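You operate a simulated robot arm through the tools that you are given. There is no shell and no other tool. Be economical: measure what you need, move in short steps, check, and stop when the job is done.

The job below is to be done with a simulated two-armed robot. You get a single attempt, and the scene is never put back.

## Task
Hold the blue crate on the top of the wall bench steady with one hand, lift the purple card out of it with the other and set it down on the top of the wall bench.

It is judged by the outcome, as a careful person would: the job done as asked, and still so three seconds after it is handed in. It fails if anything else is knocked over, pushed out of place, dropped, spilled or broken.

## Robot
Two 7-joint arms with two-finger parallel grippers on one trunk, on a base that drives. Base frame: it is fixed to the floor where the robot stands at the start and does not move with it; the origin is under the middle of the robot, x ahead of it, y to its left, z up; the surface under the hand at the start is at about z = 0.9. Readings come in m, degrees, newtons and seconds.
The left shoulder is at the start at [0.02, 0.138, 1.225], the right one opposite. With the tool pointing down near the work surface each hand reaches from about 0.14 to 0.5 m from the robot's upright axis, wherever it stands, measured 20 degrees to its own side. Places, roughly: top of the wall bench [0.5, -0.1, 0.9]. Payload 1.57 kg a hand.
The tool frame of a hand sits at the grasp point between the pads (the TCP): z along the fingers, y along the line on which they close. The tips reach 0.03 m beyond it. Largest opening 0.08 m; finger width 0.017, thickness 0.012; the body of the gripper, 0.04 by 0.082 m, starts 0.08 m behind the TCP.
Orientation is that of the tool frame in the base frame, as a unit quaternion [x, y, z, w]. With the fingers straight down and closing along the base's y, the tool's x points along the base's -x, its y along +y and its z along -z.

## Interface
- The arms move only by the tool arm_command. It takes "left_increments", "right_increments" or both (then of equal length, played together; a hand with none holds still); each is a list of rows, each a list of 3 entries, a list of its own where there are three numbers: the shift along the tool's x, y, z in m, then the turn, a rotation vector about the tool's x, y, z in degrees, then the finger opening in m, from 0 to 0.08. In form: [[[x, y, z], [rx, ry, rz], claw], ...]. A call has 1 to 20 rows; each row shifts and turns the commanded pose from where the row before left it, along the tool's axes as they then stand. A row lasts 0.2 s, in which the tool goes at most 0.05 m and 8.6 degrees; a call with a longer step from one row to the next is refused whole, and so is a gripper value outside its range. A pose out of reach is approached as far as the arm can. The call stops where the force on the tool passes 40 N (or 10 N more than at its start, if that is more) or the arm is blocked; 0.2 s more then pass. Each finger travels about 0.045 m/s and halts on what it meets, pressing with about 33 N; the grip force reading is that of the motor and also rises with nothing between the fingers. The clock runs only during rows and for 0.2 s after the last one: add rows that do not move to give the fingers time. It gives the time, the measured TCP pose, the force on the tool (base axes), the opening and the grip force at its end, in the units of the frame above (readings bear some noise), with the torque about the TCP (base axes, N m) and any sound that the robot's microphone picked up.
- Cameras (640 x 400 px; columns grow to the right, rows downward): "scene" is now at [0.1928, 0.0137, 1.1464]; the picture's right is [0.12, -0.99, 0.00], its down [-0.19, -0.02, -0.98] and it looks along [0.97, 0.12, -0.19] (base axes); focal length 214 px, centre (320, 200). "left" rides on the left gripper at [0.072, 0.007, -0.122] in its tool frame; the picture's right is [-0.09, 1.00, 0.00], its down [-0.84, -0.08, -0.54] and it looks along [-0.54, -0.05, 0.84] (tool axes); focal length 238 px, centre (320, 200). "right" rides on the right gripper at [0.072, -0.007, -0.122] in its tool frame; the picture's right is [0.09, 1.00, 0.00], its down [-0.84, 0.08, -0.54] and it looks along [-0.54, 0.05, 0.84] (tool axes); focal length 238 px, centre (320, 200). There is no depth. A picture from a camera that has moved, and an enlarged one, comes with that camera's place and axes in the base frame and with its lens.
- capture(camera): a new picture of that camera. The clock stands still meanwhile.
- move_column(by): slides the trunk up (or, below 0, down) by that many m; the arms and the scene camera ride with it, the base frame stays. It gives what a move gives, with no picture.
- base_move(legs): drives the robot by 1 to 6 legs, each [ahead, left, turn to the left] in m, m and degrees, along the robot's own axes; the way and the turn of a leg run together, so that a leg with both is an arc; at most 1.5 m and 180 degrees a leg. The arms and the cameras ride along, it lands a little off, and it stops where it bumps. It gives what a move gives.
- pan_tilt(pan, tilt): turns the head with the scene camera to pan (to the left, within 60 degrees either way) and tilt (down, from -29 to 69), counted from straight ahead of the robot. It gives what a move gives.
- zoom(camera, box): a new picture of the part [left, top, right, bottom] of that camera's present view, enlarged. The clock stands still meanwhile.
- finish_job(): hands the job in; it is judged then, once.

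Go step by step. Nothing tells you exact positions but the pictures and the camera data: compare them with the known pose of the tool, close in by small moves and look again before you grip or let go. The budget is 120 turns and 88 pictures, counting those below and the enlarged ones. Unless the task says otherwise, let go and move clear before handing in, and close with one line.

The tools are called after ">>>" as name(argument=value, ...) on one line, values as JSON. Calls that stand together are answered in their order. arm_command: Moves the arms, as the interface text tells. Its arguments: {"type":"object","properties":{"left_increments":{"type":"array"},"right_increments":{"type":"array"}},"required":[]} The other tools are called the same way: move_column (by) slides the trunk up or down; base_move (legs) drives the base; pan_tilt (pan, tilt) turns the head that bears the scene camera; capture (camera) takes a picture; zoom (camera, box) takes an enlarged picture of a part of a camera's view; finish_job () hands the job in.

At the start:

```text
time_s: 0.0
left_tool_pos: [0.3407, 0.0855, 1.1029]
left_ee_rot: [-0.004, 0.984, -0.001, -0.18]
left_wrist_force: [0.6, 0.6, -1.6]
left_ft_torque: [0.0, -0.03, 0.01]
left_finger_gap: 0.08
left_grasp_force: 0.0
right_tool_pos: [0.3566, -0.3038, 1.0955]
right_ee_rot: [0.009, 0.992, 0.001, -0.123]
right_wrist_force: [0.3, -0.4, 0.3]
right_ft_torque: [0.01, -0.02, 0.01]
right_finger_gap: 0.0803
right_grasp_force: 0.1
trunk travel left (down, up): [-0.6, 0.64]
robot x, y, heading: [0.0008, -0.0006, -0.0]
head pan, tilt: [7.0, 11.2]
```

scene: 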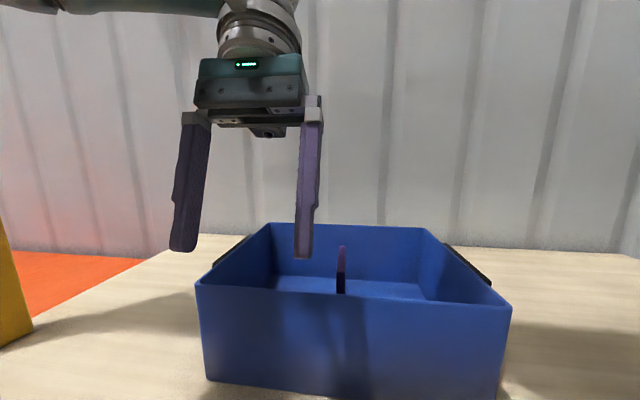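
right: 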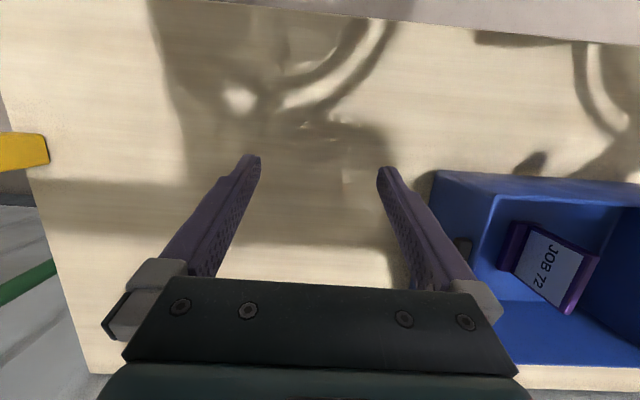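
left: 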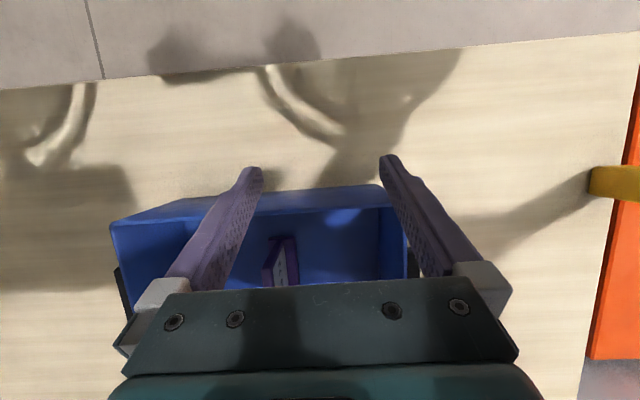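

The blue crate stands ahead at roughly x 0.37–0.58, y -0.12–0.16, with its rim near z 1.02. The card stands inside it, thin along y. I'll tilt the head down for a better look.

>>> pan_tilt(pan=0, tilt=40)

>>> capture(camera="scene")

>>> zoom(camera="right", box=[400, 140, 640, 390])

>>> zoom(camera="left", box=[100, 150, 440, 350])

```text
time_s: 0.9
left_tool_pos: [0.3405, 0.0859, 1.103]
left_ee_rot: [-0.004, 0.983, 0.001, -0.182]
left_wrist_force: [0.8, 0.0, -0.4]
left_ft_torque: [0.02, -0.02, 0.05]
left_finger_gap: 0.0799
left_grasp_force: 0.1
right_tool_pos: [0.3554, -0.3034, 1.0948]
right_ee_rot: [0.008, 0.992, 0.0, -0.126]
right_wrist_force: [-0.4, -0.5, -0.5]
right_ft_torque: [-0.02, 0.0, 0.0]
right_finger_gap: 0.0798
right_grasp_force: 0.0
trunk travel left (down, up): [-0.6, 0.64]
robot x, y, heading: [-0.0008, -0.0023, -0.4]
head pan, tilt: [0.0, 40.0]
```

```text
84 pictures are left
camera scene: at [0.1854, 0.0023, 1.1007], right [0.0, -1.0, 0.0], down [-0.64, 0.0, -0.77], along [0.77, 0.0, -0.64], focal length 214 px, centre (320, 200)
```

scene: 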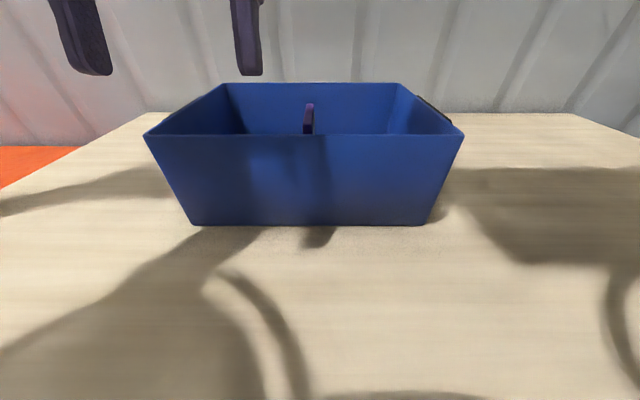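

```text
1.60 times, centred on (520, 265) of right
camera zoom: at [0.3165, -0.3104, 1.2304], right [-0.07, 1.0, 0.02], down [0.95, 0.06, 0.32], along [0.32, 0.04, -0.95], focal length 381 px, centre (0, 96)
```

zoom: 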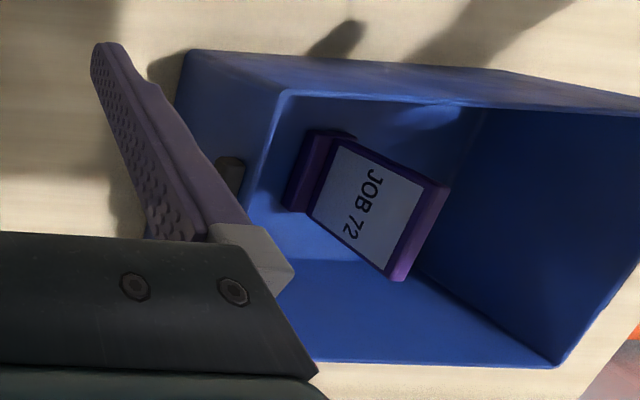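

```text
1.88 times, centred on (270, 250) of left
camera zoom: at [0.3152, 0.0916, 1.2423], right [0.08, 1.0, -0.03], down [0.98, -0.07, 0.21], along [0.21, -0.05, -0.98], focal length 449 px, centre (414, 106)
```

zoom: 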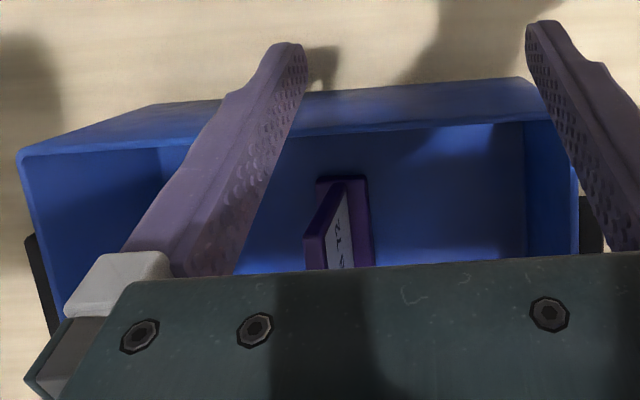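

The card is a thin upright plate on a foot, with its top edge at about x 0.44–0.52, y 0.016, z 1.005. The crate rim is at z≈1.023. I'll move the robot slightly ahead and left so both hands reach comfortably.

>>> base_move(legs=[[0.06, 0.05, 0.4]])

>>> capture(camera="scene")

>>> capture(camera="left")

>>> capture(camera="right")

```text
time_s: 2.0
left_tool_pos: [0.3978, 0.1396, 1.1029]
left_ee_rot: [-0.006, 0.984, 0.0, -0.181]
left_wrist_force: [-0.1, 0.1, 1.4]
left_ft_torque: [-0.02, 0.01, 0.0]
left_finger_gap: 0.0802
left_grasp_force: 0.1
right_tool_pos: [0.4164, -0.2523, 1.0955]
right_ee_rot: [0.006, 0.992, 0.0, -0.125]
right_wrist_force: [-0.5, 0.6, 0.5]
right_ft_torque: [0.0, 0.03, 0.0]
right_finger_gap: 0.08
right_grasp_force: 0.0
trunk travel left (down, up): [-0.6, 0.64]
robot x, y, heading: [0.0569, 0.0538, 0.2]
head pan, tilt: [0.0, 40.0]
```

```text
81 pictures are left
camera scene: at [0.2439, 0.0539, 1.1007], right [0.0, -1.0, 0.0], down [-0.64, 0.0, -0.77], along [0.77, 0.0, -0.64], focal length 214 px, centre (320, 200)
```

scene: 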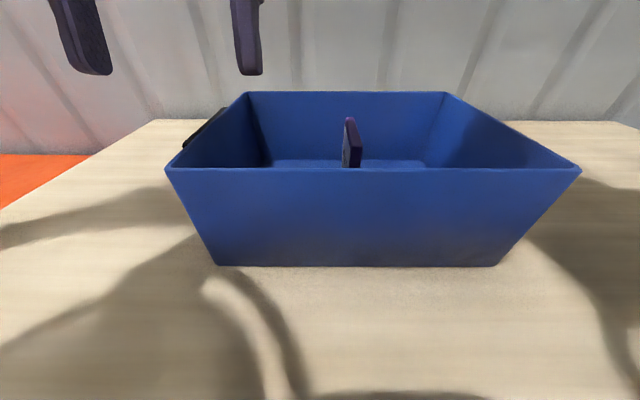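

```text
80 pictures are left
camera left: at [0.3733, 0.1437, 1.2425], right [0.08, 1.0, -0.03], down [0.98, -0.07, 0.21], along [0.21, -0.05, -0.98], focal length 238 px, centre (320, 200)
```

left: 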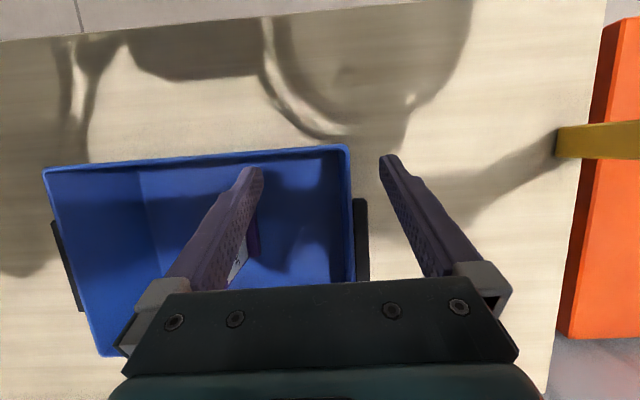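

```text
79 pictures are left
camera right: at [0.3764, -0.2582, 1.2304], right [-0.08, 1.0, 0.02], down [0.95, 0.07, 0.32], along [0.32, 0.05, -0.95], focal length 238 px, centre (320, 200)
```

right: 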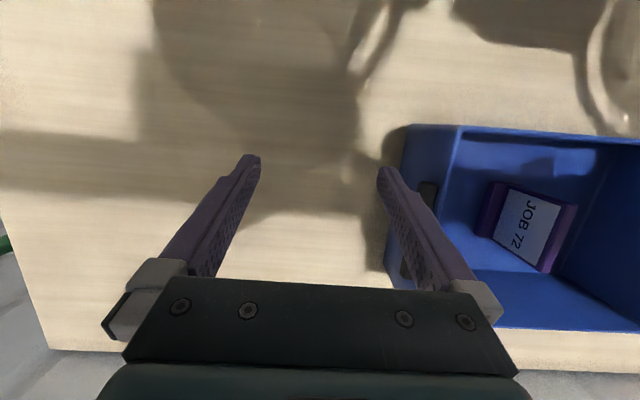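

The base move went as planned. There is free rim on the left wall around x 0.40, just in front of the black handle, so the left hand will hold there. I'll set both hands vertical first.

>>> arm_command(left_increments=[[[0, 0, 0], [0, -6.9, 0], 0.08], [[0, 0, 0], [0, -6.9, 0], 0.08], [[0, 0, 0], [0, -6.9, 0], 0.08], [[0, 0, 0], [0, 0, 0], 0.08]], right_increments=[[[0, 0, 0], [0, -7.2, 0], 0.08], [[0, 0, 0], [0, -7.2, 0], 0.08], [[0, 0, -0.04], [0, 0, 0], 0.08], [[0, 0, -0.04], [0, 0, 0], 0.08]])

>>> capture(camera="left")

>>> capture(camera="right")

```text
time_s: 3.1
left_tool_pos: [0.3972, 0.1387, 1.1036]
left_ee_rot: [-0.005, 1.0, 0.001, -0.001]
left_wrist_force: [-0.7, 0.6, -0.1]
left_ft_torque: [0.0, -0.03, -0.02]
left_finger_gap: 0.08
left_grasp_force: 0.0
right_tool_pos: [0.394, -0.2629, 1.1011]
right_ee_rot: [0.025, 0.994, 0.003, -0.108]
right_wrist_force: [0.5, 0.3, -0.7]
right_ft_torque: [0.01, 0.01, -0.01]
right_finger_gap: 0.08
right_grasp_force: 0.1
trunk travel left (down, up): [-0.6, 0.64]
robot x, y, heading: [0.058, 0.0496, 0.3]
head pan, tilt: [0.0, 40.0]
stopped in row 4 (right hand): the arm was blocked; the commanded pose is now the measured one
```

```text
78 pictures are left
camera left: at [0.3249, 0.1435, 1.2253], right [0.08, 1.0, 0.0], down [0.84, -0.07, 0.54], along [0.54, -0.04, -0.84], focal length 238 px, centre (320, 200)
```

left: 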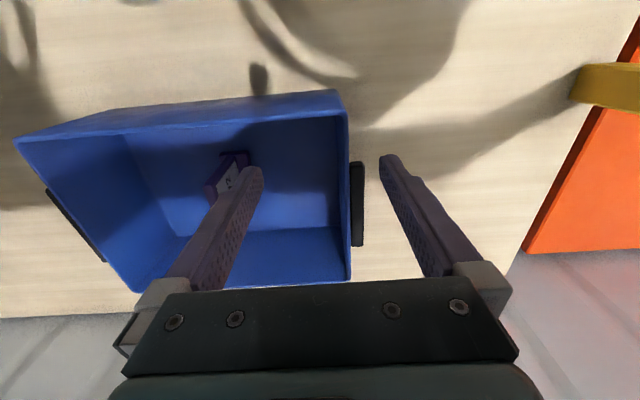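

```text
77 pictures are left
camera right: at [0.3489, -0.2675, 1.2352], right [-0.04, 1.0, 0.02], down [0.94, 0.03, 0.35], along [0.35, 0.03, -0.94], focal length 238 px, centre (320, 200)
```

right: 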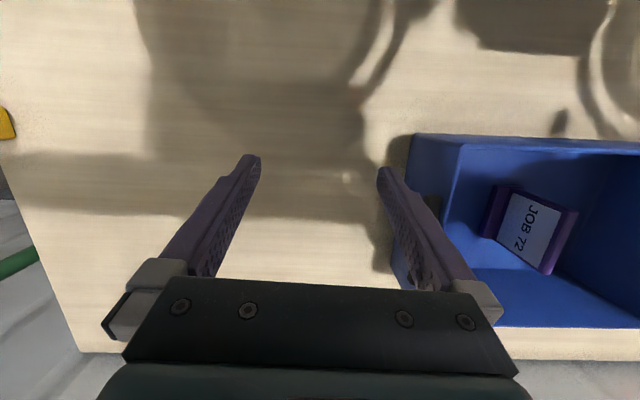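

The right arm is near its limit upward, so I'll raise the trunk to leave room for the lift. After that I'll level the right hand.

>>> move_column(by=0.12)

>>> arm_command(right_increments=[[[0, 0, 0], [0, -6.2, 0], 0.08], [[0, 0, 0], [0, -6.2, 0], 0.08], [[0, 0, 0], [0, 0, 2.9], 0.08], [[0, 0, 0], [0, 0, 0], 0.08]])

>>> capture(camera="scene")

```text
time_s: 4.6
left_tool_pos: [0.3974, 0.1395, 1.2243]
left_ee_rot: [-0.006, 1.0, 0.0, 0.0]
left_wrist_force: [-0.4, -0.3, -0.2]
left_ft_torque: [-0.01, -0.02, 0.02]
left_finger_gap: 0.0798
left_grasp_force: 0.1
right_tool_pos: [0.3927, -0.2625, 1.2214]
right_ee_rot: [0.023, 0.994, 0.002, -0.108]
right_wrist_force: [0.1, -0.3, -0.5]
right_ft_torque: [0.01, 0.01, -0.02]
right_finger_gap: 0.0801
right_grasp_force: 0.1
trunk travel left (down, up): [-0.72, 0.52]
robot x, y, heading: [0.0594, 0.0508, 0.0]
head pan, tilt: [0.0, 40.0]
```

```text
time_s: 5.6
left_tool_pos: [0.3974, 0.1386, 1.2238]
left_ee_rot: [-0.006, 1.0, 0.001, -0.001]
left_wrist_force: [0.2, -0.4, -0.4]
left_ft_torque: [-0.02, 0.01, -0.01]
left_finger_gap: 0.0802
left_grasp_force: 0.0
right_tool_pos: [0.3938, -0.2636, 1.2175]
right_ee_rot: [0.053, 0.999, -0.001, -0.006]
right_wrist_force: [0.3, 0.2, 1.3]
right_ft_torque: [-0.01, 0.01, 0.01]
right_finger_gap: 0.08
right_grasp_force: 0.0
trunk travel left (down, up): [-0.72, 0.52]
robot x, y, heading: [0.0627, 0.0533, -0.2]
head pan, tilt: [0.0, 40.0]
```

```text
76 pictures are left
camera scene: at [0.2438, 0.0538, 1.2207], right [0.0, -1.0, 0.0], down [-0.64, 0.0, -0.77], along [0.77, 0.0, -0.64], focal length 214 px, centre (320, 200)
```

scene: 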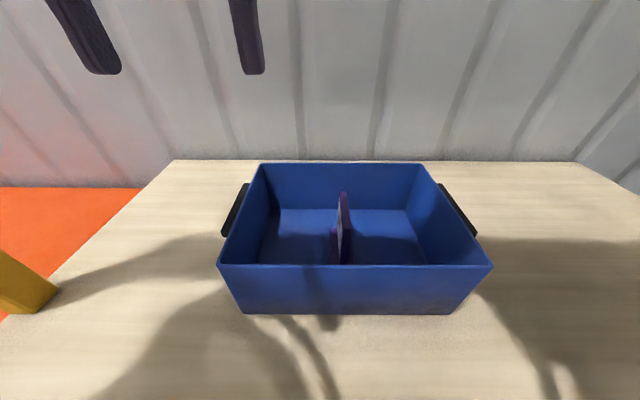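

Now a closer look at the crate and card from above.

>>> zoom(camera="scene", box=[200, 150, 500, 330])

>>> arm_command(right_increments=[[[0, 0, 0], [0, 0, -6], 0.08], [[0, 0, 0], [0, 0, 0], 0.08]], left_increments=[[[0, 0.02, 0.04], [0, 0, 0], 0.08], [[0, 0, 0.03], [0, 0, -0.6], 0.08]])

>>> capture(camera="left")

>>> capture(camera="right")

```text
2.13 times, centred on (350, 240) of scene
camera zoom: at [0.2438, 0.0538, 1.2207], right [0.0, -1.0, 0.0], down [-0.64, 0.0, -0.77], along [0.77, 0.0, -0.64], focal length 458 px, centre (256, 115)
```

zoom: 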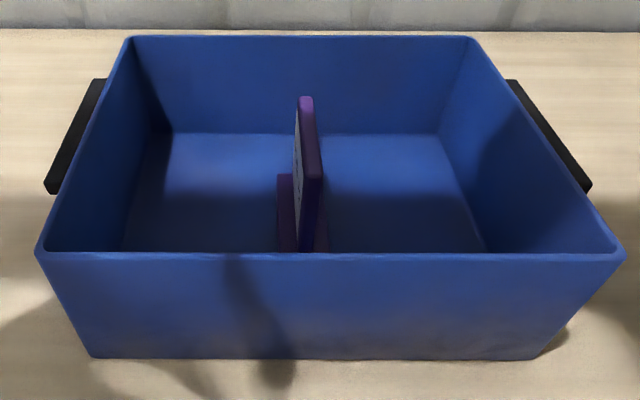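

```text
time_s: 6.2
left_tool_pos: [0.3943, 0.159, 1.1538]
left_ee_rot: [-0.008, 1.0, 0.001, 0.0]
left_wrist_force: [-0.1, 0.1, 0.2]
left_ft_torque: [-0.01, 0.03, 0.0]
left_finger_gap: 0.08
left_grasp_force: 0.0
right_tool_pos: [0.3941, -0.2646, 1.2199]
right_ee_rot: [-0.001, 1.0, -0.001, -0.001]
right_wrist_force: [-0.4, 0.0, 0.6]
right_ft_torque: [-0.02, -0.01, 0.0]
right_finger_gap: 0.0799
right_grasp_force: 0.1
trunk travel left (down, up): [-0.72, 0.52]
robot x, y, heading: [0.058, 0.0536, 0.1]
head pan, tilt: [0.0, 40.0]
```

```text
74 pictures are left
camera left: at [0.3213, 0.1627, 1.2752], right [0.07, 1.0, 0.0], down [0.84, -0.06, 0.54], along [0.54, -0.04, -0.84], focal length 238 px, centre (320, 200)
```

left: 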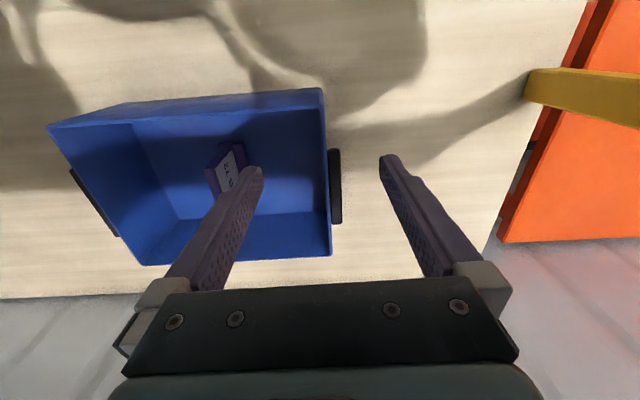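

```text
73 pictures are left
camera right: at [0.3223, -0.2709, 1.3422], right [-0.09, 1.0, 0.0], down [0.84, 0.08, 0.54], along [0.54, 0.05, -0.84], focal length 238 px, centre (320, 200)
```

right: 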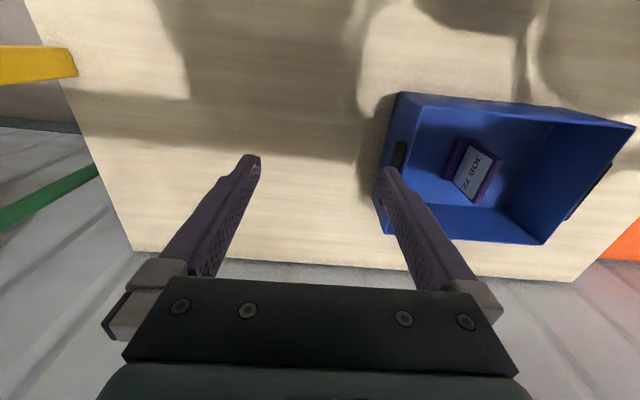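

The card's top edge runs x 0.442–0.523 at y≈0.0165, about 1 cm thick. The left wall's centre line is at y≈0.160. I'll lower the left hand over the wall, partly close, and check centring.

>>> arm_command(left_increments=[[[-0.006, 0.001, 0.04], [0, 0, 0], 0.08], [[0, 0, 0.04], [0, 0, 0], 0.08], [[0, 0, 0.03], [0, 0, 0], 0.08], [[0, 0, 0.022], [0, 0, 0], 0.06], [[0, 0, 0], [0, 0, 0], 0.03], [[0, 0, 0], [0, 0, 0], 0.03], [[0, 0, 0], [0, 0, 0], 0.03]])

>>> capture(camera="left")

>>> zoom(camera="scene", box=[140, 100, 380, 320])

```text
time_s: 7.8
left_tool_pos: [0.4036, 0.1602, 1.0209]
left_ee_rot: [-0.01, 1.0, 0.001, -0.001]
left_wrist_force: [-0.3, -0.2, -0.6]
left_ft_torque: [-0.01, 0.0, 0.01]
left_finger_gap: 0.0303
left_grasp_force: 0.0
right_tool_pos: [0.3937, -0.2638, 1.2203]
right_ee_rot: [-0.001, 1.0, -0.001, -0.002]
right_wrist_force: [0.7, -0.6, -0.3]
right_ft_torque: [-0.02, -0.04, -0.03]
right_finger_gap: 0.08
right_grasp_force: 0.1
trunk travel left (down, up): [-0.72, 0.52]
robot x, y, heading: [0.0605, 0.0469, 0.3]
head pan, tilt: [0.0, 40.0]
```

```text
72 pictures are left
camera left: at [0.33, 0.1636, 1.1435], right [0.07, 1.0, 0.0], down [0.84, -0.06, 0.54], along [0.54, -0.04, -0.84], focal length 238 px, centre (320, 200)
```

left: 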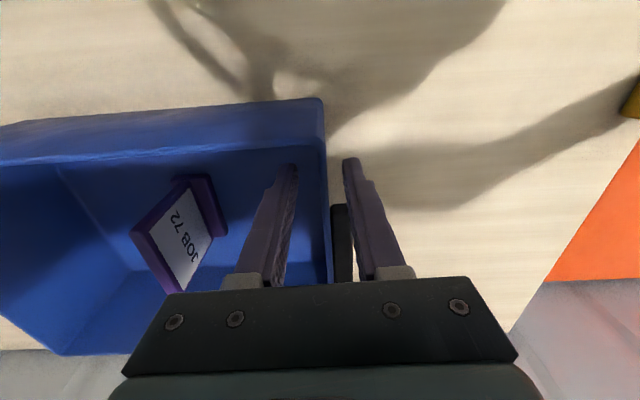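

```text
1.82 times, centred on (260, 210) of scene
camera zoom: at [0.2438, 0.0538, 1.2206], right [0.0, -1.0, 0.0], down [-0.64, 0.0, -0.77], along [0.77, 0.0, -0.64], focal length 390 px, centre (429, 182)
```

zoom: 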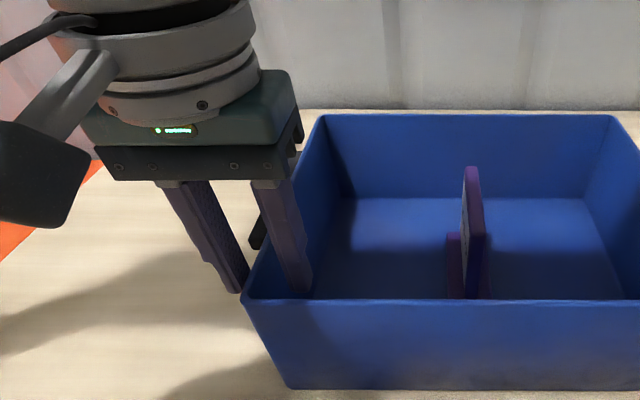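

The wall lies between the fingers, perhaps 1–2 mm toward the outer finger. I'll nudge by 1.5 mm and close in steps.

>>> arm_command(left_increments=[[[0, 0.0015, 0], [0, 0, 0], 0.03], [[0, 0, 0], [0, 0, 0], 0.014], [[0, 0, 0], [0, 0, 0], 0.014]])

>>> zoom(camera="left", box=[220, 80, 440, 300])

```text
time_s: 8.6
left_tool_pos: [0.4026, 0.1616, 1.0219]
left_ee_rot: [-0.011, 1.0, 0.001, -0.001]
left_wrist_force: [0.8, 0.0, -0.2]
left_ft_torque: [0.0, -0.01, 0.01]
left_finger_gap: 0.0138
left_grasp_force: 0.1
right_tool_pos: [0.3935, -0.2637, 1.2215]
right_ee_rot: [-0.001, 1.0, 0.0, -0.002]
right_wrist_force: [0.9, 0.0, -0.7]
right_ft_torque: [0.02, 0.02, -0.01]
right_finger_gap: 0.0799
right_grasp_force: 0.0
trunk travel left (down, up): [-0.72, 0.52]
robot x, y, heading: [0.0578, 0.0484, 0.3]
head pan, tilt: [0.0, 40.0]
```

```text
1.82 times, centred on (330, 190) of left
camera zoom: at [0.3306, 0.1649, 1.1437], right [0.07, 1.0, 0.0], down [0.84, -0.06, 0.54], along [0.54, -0.04, -0.84], focal length 433 px, centre (302, 218)
```

zoom: 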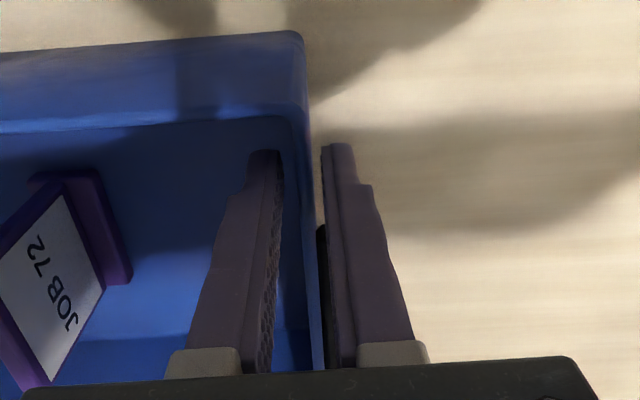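

The wall is still about 2 mm toward the outer finger. I'll shift and close.

>>> arm_command(left_increments=[[[0, 0.002, 0], [0, 0, 0], 0.014], [[0, 0, 0], [0, 0, 0], 0.008], [[0, 0, 0], [0, 0, 0], 0.004], [[0, 0, 0], [0, 0, 0], 0.0], [[0, 0, 0], [0, 0, 0], 0.0]])

>>> capture(camera="scene")

```text
time_s: 9.8
left_tool_pos: [0.4035, 0.163, 1.0213]
left_ee_rot: [-0.009, 1.0, 0.0, -0.002]
left_wrist_force: [-0.2, -2.4, 0.8]
left_ft_torque: [-0.05, -0.11, -0.43]
left_finger_gap: 0.0048
left_grasp_force: 25.2
right_tool_pos: [0.3936, -0.2637, 1.22]
right_ee_rot: [-0.002, 1.0, -0.001, -0.002]
right_wrist_force: [0.5, 0.1, -0.2]
right_ft_torque: [0.01, 0.02, -0.03]
right_finger_gap: 0.0801
right_grasp_force: 0.1
trunk travel left (down, up): [-0.72, 0.52]
robot x, y, heading: [0.0581, 0.0478, 0.2]
head pan, tilt: [0.0, 40.0]
```

```text
69 pictures are left
camera scene: at [0.2438, 0.0536, 1.2206], right [0.0, -1.0, 0.0], down [-0.64, 0.0, -0.77], along [0.77, 0.0, -0.64], focal length 214 px, centre (320, 200)
```

scene: 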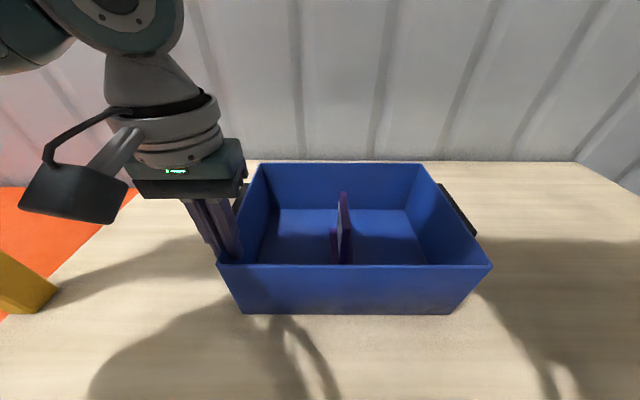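

The left hand holds the wall (4.8 mm gap, 25 N) and the crate hasn't moved visibly. Next the right hand goes high above the card.

>>> arm_command(right_increments=[[[-0.014, 0.045, 0], [0, 0, 0], 0.08], [[-0.014, 0.045, 0], [0, 0, 0], 0.08], [[-0.014, 0.045, 0], [0, 0, 0], 0.08], [[-0.014, 0.045, 0], [0, 0, 0], 0.08], [[-0.014, 0.045, 0], [0, 0, 0], 0.08], [[-0.014, 0.045, 0], [0, 0, 0], 0.08], [[-0.004, 0.01, 0.03], [0, 0, 0], 0.08], [[0, 0, 0.03], [0, 0, 0], 0.08], [[0, 0, 0], [0, 0, 0], 0.08]])

>>> capture(camera="scene")

>>> capture(camera="right")

```text
time_s: 11.8
left_tool_pos: [0.4041, 0.1629, 1.0218]
left_ee_rot: [-0.011, 1.0, 0.001, -0.002]
left_wrist_force: [-0.9, -0.3, -0.1]
left_ft_torque: [-0.11, 0.18, -0.44]
left_finger_gap: 0.0049
left_grasp_force: 25.2
right_tool_pos: [0.4817, 0.0183, 1.1624]
right_ee_rot: [-0.003, 1.0, 0.0, 0.002]
right_wrist_force: [0.2, 0.8, 0.3]
right_ft_torque: [0.0, 0.0, 0.04]
right_finger_gap: 0.0802
right_grasp_force: 0.0
trunk travel left (down, up): [-0.72, 0.52]
robot x, y, heading: [0.058, 0.0492, 0.3]
head pan, tilt: [0.0, 40.0]
```

```text
68 pictures are left
camera scene: at [0.2438, 0.0539, 1.2206], right [0.0, -1.0, 0.0], down [-0.64, 0.0, -0.77], along [0.77, 0.0, -0.64], focal length 214 px, centre (320, 200)
```

scene: 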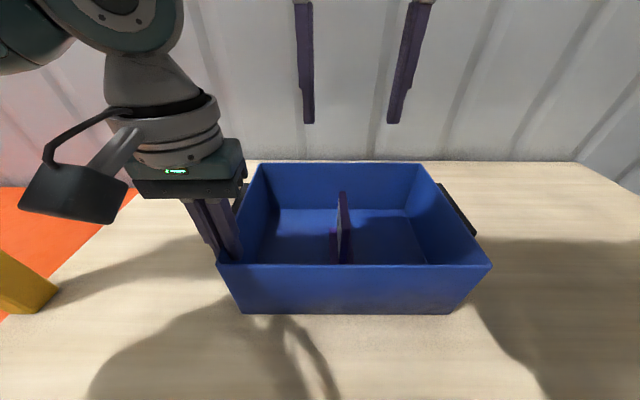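

```text
67 pictures are left
camera right: at [0.4091, 0.0111, 1.2826], right [-0.1, 1.0, 0.0], down [0.83, 0.08, 0.55], along [0.54, 0.05, -0.84], focal length 238 px, centre (320, 200)
```

right: 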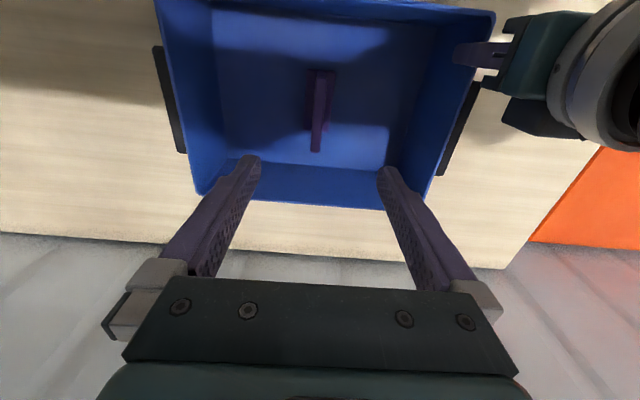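

The right hand brackets the card with its centre at y≈0.016. I'll descend and partly close.

>>> arm_command(right_increments=[[[0, -0.002, 0.043], [0, 0, 0], 0.08], [[0, 0, 0.043], [0, 0, 0], 0.08], [[0, 0, 0.043], [0, 0, 0], 0.08], [[0, 0, 0.041], [0, 0, 0], 0.08], [[0, 0, 0], [0, 0, 0], 0.06], [[0, 0, 0], [0, 0, 0], 0.035], [[0, 0, 0], [0, 0, 0], 0.03], [[0, 0, 0], [0, 0, 0], 0.03]])

>>> zoom(camera="scene", box=[200, 100, 500, 290])

>>> zoom(camera="right", box=[200, 50, 440, 290])

```text
time_s: 13.6
left_tool_pos: [0.4033, 0.1631, 1.0215]
left_ee_rot: [-0.01, 1.0, 0.001, -0.001]
left_wrist_force: [-1.4, 2.0, 0.7]
left_ft_torque: [-0.07, -0.1, -0.41]
left_finger_gap: 0.0049
left_grasp_force: 25.5
right_tool_pos: [0.4809, 0.0174, 0.9928]
right_ee_rot: [-0.003, 1.0, 0.0, 0.003]
right_wrist_force: [1.1, -0.4, 0.2]
right_ft_torque: [0.01, 0.03, -0.01]
right_finger_gap: 0.0299
right_grasp_force: 0.1
trunk travel left (down, up): [-0.72, 0.52]
robot x, y, heading: [0.0649, 0.056, 0.4]
head pan, tilt: [0.0, 40.0]
```

```text
2.11 times, centred on (350, 195) of scene
camera zoom: at [0.2437, 0.0539, 1.2206], right [0.0, -1.0, 0.0], down [-0.64, 0.0, -0.77], along [0.77, 0.0, -0.64], focal length 452 px, centre (257, 210)
```

zoom: 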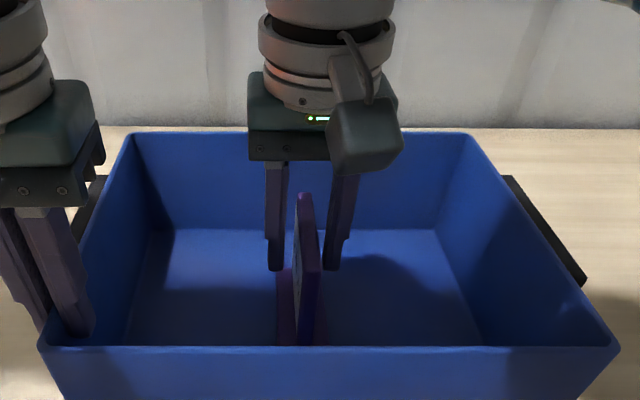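

```text
1.67 times, centred on (320, 170) of right
camera zoom: at [0.4098, 0.01, 1.1137], right [-0.1, 1.0, 0.0], down [0.83, 0.08, 0.55], along [0.54, 0.05, -0.84], focal length 397 px, centre (320, 250)
```

zoom: 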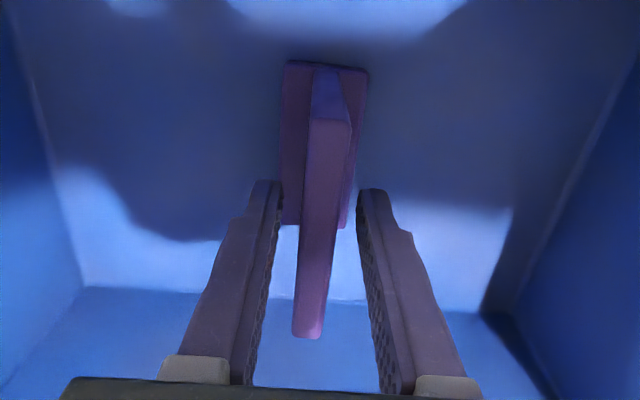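

The card is well centred between the fingers. Closing on it.

>>> arm_command(right_increments=[[[0, 0, 0], [0, 0, 0], 0.018], [[0, 0, 0], [0, 0, 0], 0.012], [[0, 0, 0], [0, 0, 0], 0.008], [[0, 0, 0], [0, 0, 0], 0.004], [[0, 0, 0], [0, 0, 0], 0.0], [[0, 0, 0], [0, 0, 0], 0.0]])

>>> zoom(camera="right", box=[200, 50, 440, 290])

```text
time_s: 15.0
left_tool_pos: [0.4023, 0.1629, 1.0226]
left_ee_rot: [-0.011, 1.0, 0.001, -0.001]
left_wrist_force: [-1.7, 0.4, 0.9]
left_ft_torque: [-0.06, 0.08, -0.45]
left_finger_gap: 0.0048
left_grasp_force: 25.6
right_tool_pos: [0.4813, 0.0178, 0.993]
right_ee_rot: [-0.003, 1.0, 0.0, 0.002]
right_wrist_force: [-0.7, -0.1, 0.7]
right_ft_torque: [-0.03, -0.01, -0.03]
right_finger_gap: 0.0116
right_grasp_force: 28.7
trunk travel left (down, up): [-0.72, 0.52]
robot x, y, heading: [0.0586, 0.0497, 0.3]
head pan, tilt: [0.0, 40.0]
```

```text
1.67 times, centred on (320, 170) of right
camera zoom: at [0.4099, 0.0099, 1.1137], right [-0.1, 1.0, 0.0], down [0.83, 0.08, 0.55], along [0.54, 0.05, -0.84], focal length 397 px, centre (320, 250)
```

zoom: 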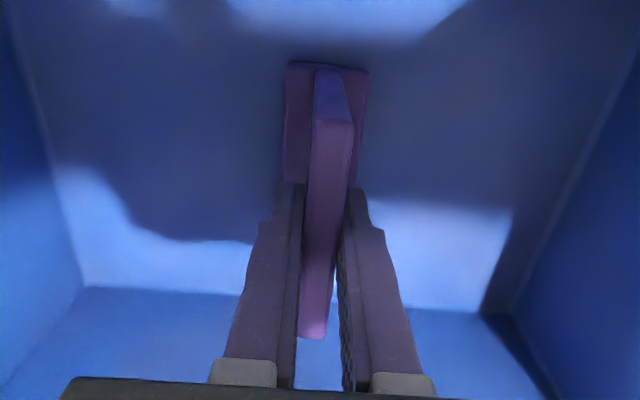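

The card is gripped (11.6 mm gap, 29 N). I'll lift slowly at first.

>>> arm_command(right_increments=[[[0, 0, -0.005], [0, 0, 0], 0.0], [[0, 0, -0.005], [0, 0, 0], 0.0], [[0, 0, -0.01], [0, 0, 0], 0.0], [[0, 0, 0], [0, 0, 0], 0.0]])

>>> zoom(camera="scene", box=[200, 100, 500, 290])

>>> capture(camera="left")

```text
time_s: 16.0
left_tool_pos: [0.4035, 0.1633, 1.0221]
left_ee_rot: [-0.011, 1.0, 0.0, 0.0]
left_wrist_force: [-0.9, 1.1, 0.6]
left_ft_torque: [-0.1, 0.03, -0.43]
left_finger_gap: 0.0047
left_grasp_force: 25.3
right_tool_pos: [0.4813, 0.0165, 1.0131]
right_ee_rot: [-0.003, 1.0, 0.001, 0.003]
right_wrist_force: [0.2, -0.6, -1.0]
right_ft_torque: [-0.02, 0.02, -0.02]
right_finger_gap: 0.0116
right_grasp_force: 29.0
trunk travel left (down, up): [-0.72, 0.52]
robot x, y, heading: [0.0596, 0.052, 0.2]
head pan, tilt: [0.0, 40.0]
```

```text
2.11 times, centred on (350, 195) of scene
camera zoom: at [0.2437, 0.0539, 1.2206], right [0.0, -1.0, 0.0], down [-0.64, 0.0, -0.77], along [0.77, 0.0, -0.64], focal length 452 px, centre (257, 210)
```

zoom: 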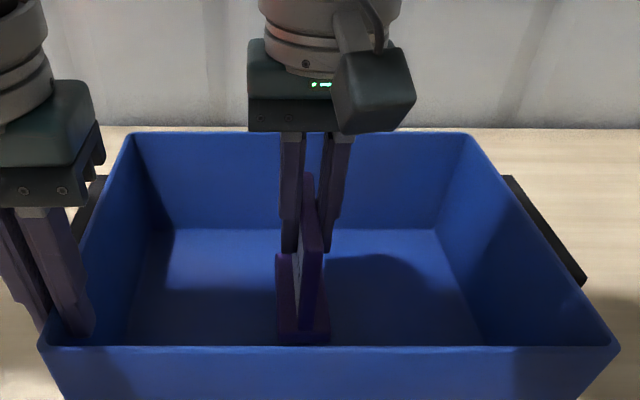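

```text
62 pictures are left
camera left: at [0.3303, 0.1668, 1.1437], right [0.07, 1.0, 0.0], down [0.84, -0.06, 0.54], along [0.54, -0.04, -0.84], focal length 238 px, centre (320, 200)
```

left: 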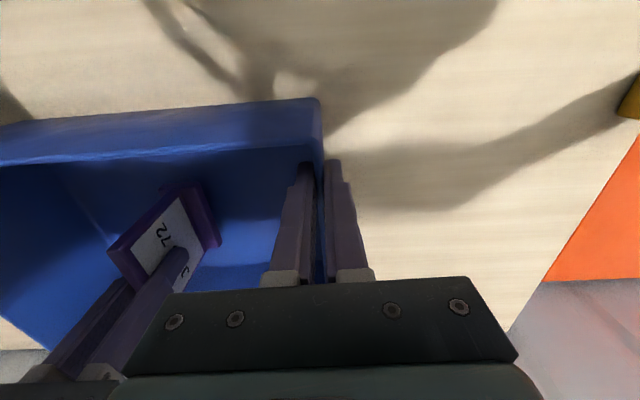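

The whole card, foot included, rises freely and the crate stays put. I'll lift it clear of the rim.

>>> arm_command(right_increments=[[[0, 0, -0.025], [0, 0, 0], 0.0], [[0, 0, -0.025], [0, 0, 0], 0.0], [[0, 0, -0.025], [0, 0, 0], 0.0], [[0, 0, -0.025], [0, 0, 0], 0.0], [[0, 0, -0.025], [0, 0, 0], 0.0], [[0, 0, -0.025], [0, 0, 0], 0.0], [[0, 0, 0], [0, 0, 0], 0.0]])

>>> capture(camera="scene")

>>> capture(camera="right")

```text
time_s: 17.6
left_tool_pos: [0.4027, 0.1627, 1.0232]
left_ee_rot: [-0.011, 1.0, 0.0, -0.002]
left_wrist_force: [-0.3, -0.8, 0.9]
left_ft_torque: [-0.07, 0.14, -0.44]
left_finger_gap: 0.0043
left_grasp_force: 24.9
right_tool_pos: [0.4784, 0.0147, 1.1617]
right_ee_rot: [-0.003, 1.0, 0.0, 0.003]
right_wrist_force: [-0.2, -0.8, -0.9]
right_ft_torque: [0.0, 0.0, 0.01]
right_finger_gap: 0.0118
right_grasp_force: 29.3
trunk travel left (down, up): [-0.72, 0.52]
robot x, y, heading: [0.0552, 0.0496, 0.3]
head pan, tilt: [0.0, 40.0]
```

```text
61 pictures are left
camera scene: at [0.2437, 0.0537, 1.2206], right [0.0, -1.0, 0.0], down [-0.64, 0.0, -0.77], along [0.77, 0.0, -0.64], focal length 214 px, centre (320, 200)
```

scene: 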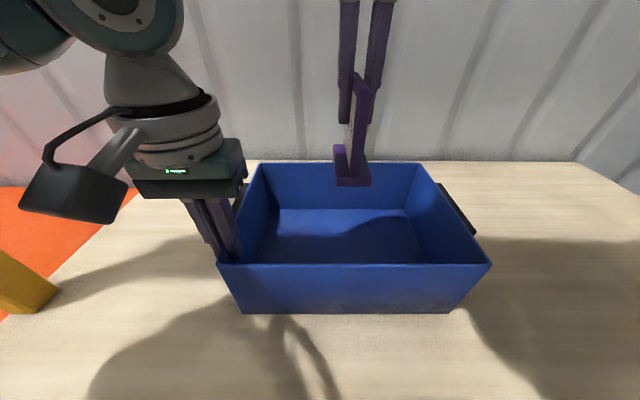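

```text
60 pictures are left
camera right: at [0.4076, 0.0074, 1.2832], right [-0.1, 1.0, 0.0], down [0.83, 0.08, 0.55], along [0.54, 0.05, -0.84], focal length 238 px, centre (320, 200)
```

right: 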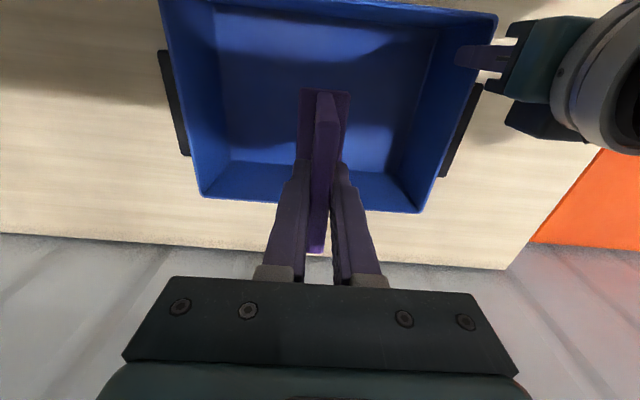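

The foot's bottom is at z≈1.08, well clear of the rim. I'll carry the card to the right over the open bench.

>>> arm_command(right_increments=[[[0, -0.025, 0], [0, 0, 0], 0.0], [[0, -0.04, 0], [0, 0, 0], 0.0], [[0.005, -0.04, 0], [0, 0, 0], 0.0], [[0.01, -0.04, 0], [0, 0, 0], 0.0], [[0.015, -0.04, 0], [0, 0, 0], 0.0], [[0.015, -0.04, 0], [0, 0, 0], 0.0], [[0.01, -0.03, 0], [0, 0, 0], 0.0], [[0.005, -0.015, 0], [0, 0, 0], 0.0], [[0, 0, 0], [0, 0, 0], 0.0]])

>>> pan_tilt(pan=-35, tilt=40)

>>> capture(camera="scene")

>>> capture(camera="right")

```text
time_s: 19.6
left_tool_pos: [0.404, 0.1618, 1.0206]
left_ee_rot: [-0.01, 1.0, 0.0, -0.001]
left_wrist_force: [-1.0, -1.1, 1.7]
left_ft_torque: [-0.08, 0.04, -0.36]
left_finger_gap: 0.0048
left_grasp_force: 25.1
right_tool_pos: [0.4218, -0.2538, 1.1619]
right_ee_rot: [-0.003, 1.0, 0.0, 0.003]
right_wrist_force: [-1.0, 0.6, -0.5]
right_ft_torque: [0.02, 0.0, 0.0]
right_finger_gap: 0.0118
right_grasp_force: 28.4
trunk travel left (down, up): [-0.72, 0.52]
robot x, y, heading: [0.0608, 0.0539, 0.3]
head pan, tilt: [0.0, 40.0]
```

```text
time_s: 20.6
left_tool_pos: [0.4024, 0.1621, 1.0223]
left_ee_rot: [-0.01, 1.0, 0.001, -0.001]
left_wrist_force: [-0.4, -1.2, 1.5]
left_ft_torque: [-0.12, 0.01, -0.41]
left_finger_gap: 0.0048
left_grasp_force: 25.6
right_tool_pos: [0.4236, -0.2531, 1.1622]
right_ee_rot: [-0.002, 1.0, 0.0, 0.003]
right_wrist_force: [0.2, 0.0, -1.3]
right_ft_torque: [0.01, -0.01, -0.02]
right_finger_gap: 0.0116
right_grasp_force: 28.7
trunk travel left (down, up): [-0.72, 0.52]
robot x, y, heading: [0.0581, 0.0516, 0.0]
head pan, tilt: [-35.0, 40.0]
```

```text
59 pictures are left
camera scene: at [0.2286, 0.0051, 1.2206], right [-0.57, -0.82, 0.0], down [-0.53, 0.37, -0.77], along [0.63, -0.44, -0.64], focal length 214 px, centre (320, 200)
```

scene: 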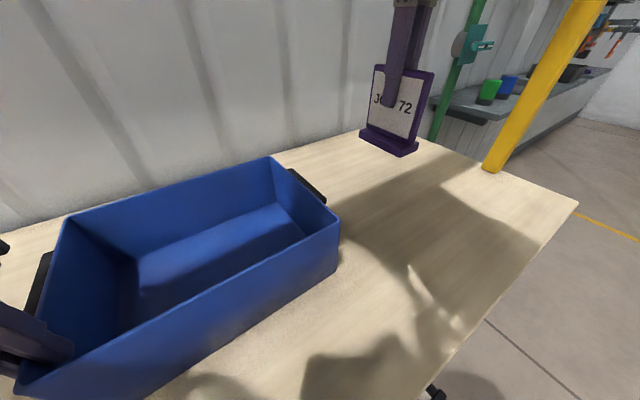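

```text
58 pictures are left
camera right: at [0.3495, -0.26, 1.2831], right [-0.1, 1.0, 0.0], down [0.83, 0.08, 0.55], along [0.54, 0.05, -0.84], focal length 238 px, centre (320, 200)
```

right: 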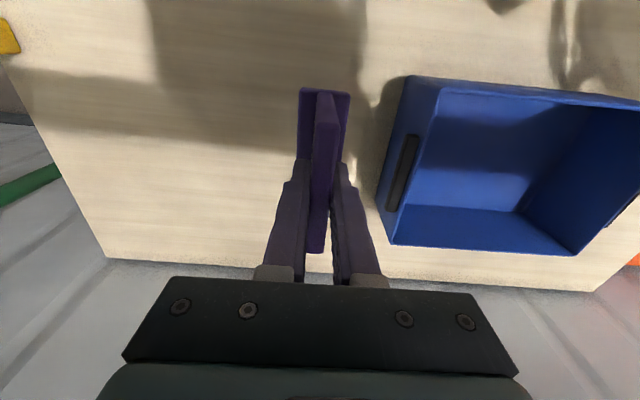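

Open bench lies under the card, right of the crate. I'll lower it to just above the surface.

>>> arm_command(right_increments=[[[0, 0, 0.03], [0, 0, 0], 0.0], [[0, 0, 0.035], [0, 0, 0], 0.0], [[0, 0, 0.035], [0, 0, 0], 0.0], [[0, 0, 0.03], [0, 0, 0], 0.0], [[0, 0, 0.02], [0, 0, 0], 0.0], [[0, 0, 0.009], [0, 0, 0], 0.0], [[0, 0, 0], [0, 0, 0], 0.0]])

>>> zoom(camera="scene", box=[280, 120, 520, 270])

```text
time_s: 22.2
left_tool_pos: [0.4026, 0.1627, 1.0218]
left_ee_rot: [-0.012, 1.0, 0.001, 0.0]
left_wrist_force: [-1.4, -1.5, 2.4]
left_ft_torque: [-0.14, 0.03, -0.4]
left_finger_gap: 0.0048
left_grasp_force: 26.0
right_tool_pos: [0.4248, -0.2546, 1.0034]
right_ee_rot: [-0.003, 1.0, 0.0, 0.002]
right_wrist_force: [0.3, 0.4, -2.1]
right_ft_torque: [-0.05, -0.02, 0.01]
right_finger_gap: 0.0117
right_grasp_force: 28.9
trunk travel left (down, up): [-0.72, 0.52]
robot x, y, heading: [0.0603, 0.0513, 0.3]
head pan, tilt: [-35.0, 40.0]
```

```text
2.67 times, centred on (400, 195) of scene
camera zoom: at [0.2285, 0.005, 1.2206], right [-0.57, -0.82, 0.0], down [-0.53, 0.37, -0.77], along [0.63, -0.44, -0.64], focal length 572 px, centre (107, 213)
```

zoom: 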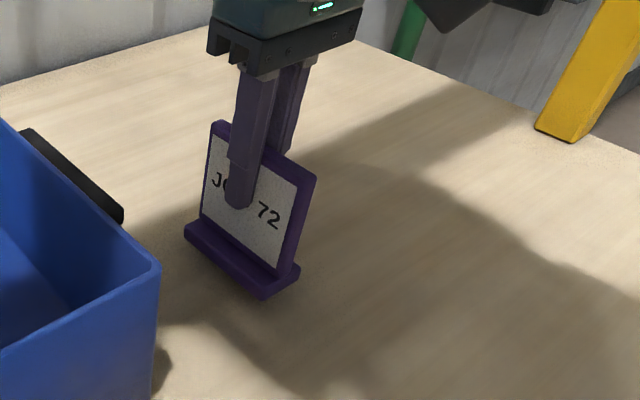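

Still clear of the surface by 1–2 cm. I'll go down in 3 mm steps while watching the force.

>>> arm_command(right_increments=[[[0, 0, 0.004], [0, 0, 0], 0.0], [[0, 0, 0.003], [0, 0, 0], 0.0], [[0, 0, 0.003], [0, 0, 0], 0.0], [[0, 0, 0.002], [0, 0, 0], 0.0]])

```text
time_s: 23.2
left_tool_pos: [0.404, 0.1636, 1.0213]
left_ee_rot: [-0.011, 1.0, 0.001, -0.001]
left_wrist_force: [-0.4, -1.1, 0.3]
left_ft_torque: [-0.12, -0.03, -0.37]
left_finger_gap: 0.0046
left_grasp_force: 25.2
right_tool_pos: [0.4225, -0.2544, 0.9929]
right_ee_rot: [-0.002, 1.0, -0.001, 0.003]
right_wrist_force: [-0.5, 0.0, -0.9]
right_ft_torque: [0.0, -0.03, -0.02]
right_finger_gap: 0.0116
right_grasp_force: 29.0
trunk travel left (down, up): [-0.72, 0.52]
robot x, y, heading: [0.0599, 0.0542, 0.2]
head pan, tilt: [-35.0, 40.0]
```

No contact yet, so I'll continue down.

>>> arm_command(right_increments=[[[0, 0, 0.002], [0, 0, 0], 0.0], [[0, 0, 0.002], [0, 0, 0], 0.0], [[0, 0, 0], [0, 0, 0], 0.0]])

>>> zoom(camera="scene", box=[320, 150, 440, 250])

```text
time_s: 24.0
left_tool_pos: [0.4032, 0.1627, 1.0224]
left_ee_rot: [-0.011, 1.0, 0.001, 0.0]
left_wrist_force: [-0.4, -0.5, 1.5]
left_ft_torque: [-0.1, 0.0, -0.4]
left_finger_gap: 0.0048
left_grasp_force: 25.6
right_tool_pos: [0.423, -0.2545, 0.9879]
right_ee_rot: [-0.002, 1.0, 0.0, 0.002]
right_wrist_force: [-0.7, -0.2, -1.0]
right_ft_torque: [-0.02, 0.04, 0.01]
right_finger_gap: 0.0117
right_grasp_force: 28.8
trunk travel left (down, up): [-0.72, 0.52]
robot x, y, heading: [0.0587, 0.0482, 0.0]
head pan, tilt: [-35.0, 40.0]
```

```text
4.00 times, centred on (380, 200) of scene
camera zoom: at [0.2285, 0.005, 1.2206], right [-0.57, -0.82, 0.0], down [-0.53, 0.37, -0.77], along [0.63, -0.44, -0.64], focal length 858 px, centre (80, 200)
```

zoom: 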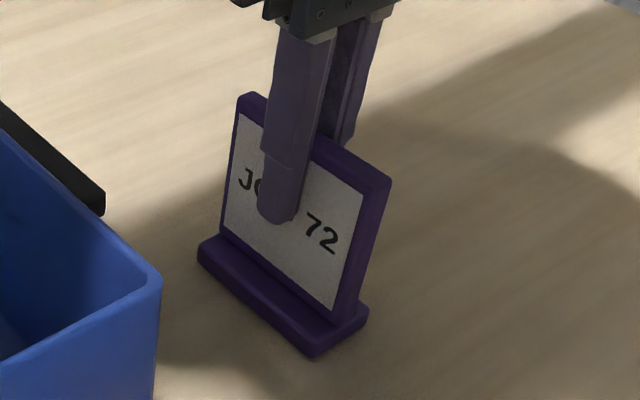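

>>> arm_command(right_increments=[[[0, 0, 0.001], [0, 0, 0], 0.0], [[0, 0, 0.001], [0, 0, 0], 0.0], [[0, 0, 0.001], [0, 0, 0], 0.0]])

```text
time_s: 24.8
left_tool_pos: [0.4027, 0.163, 1.0226]
left_ee_rot: [-0.011, 1.0, 0.001, -0.001]
left_wrist_force: [-1.2, -0.4, -0.1]
left_ft_torque: [-0.11, -0.17, -0.38]
left_finger_gap: 0.0048
left_grasp_force: 24.7
right_tool_pos: [0.4245, -0.2541, 0.9873]
right_ee_rot: [-0.004, 1.0, 0.001, 0.003]
right_wrist_force: [-5.1, 3.5, 15.8]
right_ft_torque: [0.06, 0.62, -0.06]
right_finger_gap: 0.0116
right_grasp_force: 29.0
trunk travel left (down, up): [-0.72, 0.52]
robot x, y, heading: [0.0616, 0.0512, 0.2]
head pan, tilt: [-35.0, 40.0]
```

The foot has touched down (16 N up). I'll relieve the pressure and open the fingers gently.

>>> arm_command(right_increments=[[[0, 0, -0.0015], [0, 0, 0], 0.0], [[0, 0, 0], [0, 0, 0], 0.012], [[0, 0, 0], [0, 0, 0], 0.018], [[0, 0, 0], [0, 0, 0], 0.03], [[0, 0, 0], [0, 0, 0], 0.05], [[0, 0, 0], [0, 0, 0], 0.06], [[0, 0, 0], [0, 0, 0], 0.06]])

>>> zoom(camera="scene", box=[280, 120, 520, 270])

>>> capture(camera="right")

```text
time_s: 26.4
left_tool_pos: [0.4023, 0.1622, 1.0223]
left_ee_rot: [-0.01, 1.0, 0.001, -0.001]
left_wrist_force: [-1.4, -0.3, 0.8]
left_ft_torque: [-0.15, 0.16, -0.4]
left_finger_gap: 0.0047
left_grasp_force: 25.4
right_tool_pos: [0.4232, -0.2533, 0.9859]
right_ee_rot: [-0.003, 1.0, 0.001, 0.003]
right_wrist_force: [-0.2, 0.0, -0.1]
right_ft_torque: [0.03, 0.02, 0.02]
right_finger_gap: 0.0601
right_grasp_force: 0.1
trunk travel left (down, up): [-0.72, 0.52]
robot x, y, heading: [0.0585, 0.049, 0.1]
head pan, tilt: [-35.0, 40.0]
```

```text
2.67 times, centred on (400, 195) of scene
camera zoom: at [0.2285, 0.005, 1.2206], right [-0.57, -0.82, 0.0], down [-0.53, 0.37, -0.77], along [0.63, -0.44, -0.64], focal length 572 px, centre (107, 213)
```

zoom: 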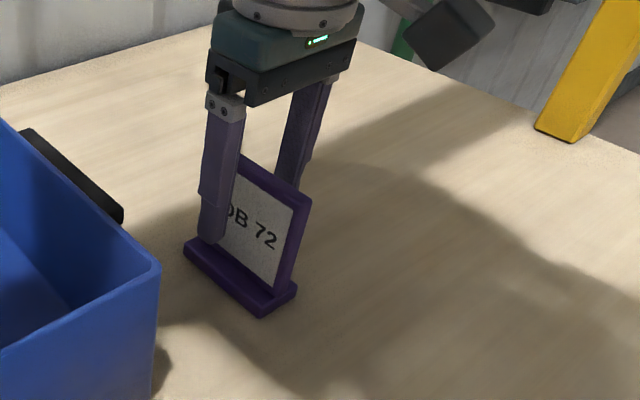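

```text
54 pictures are left
camera right: at [0.3513, -0.2615, 1.108], right [-0.1, 1.0, 0.0], down [0.83, 0.08, 0.55], along [0.54, 0.05, -0.84], focal length 238 px, centre (320, 200)
```

right: 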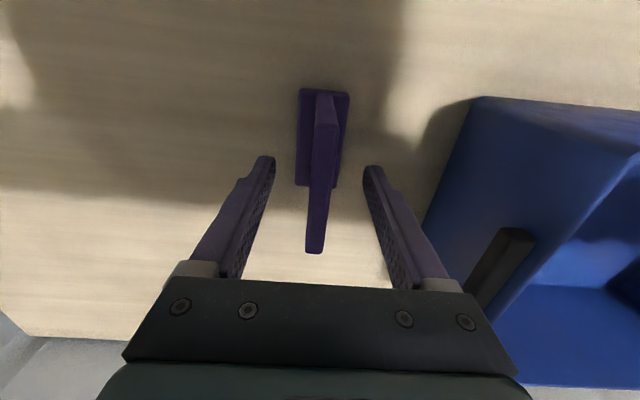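

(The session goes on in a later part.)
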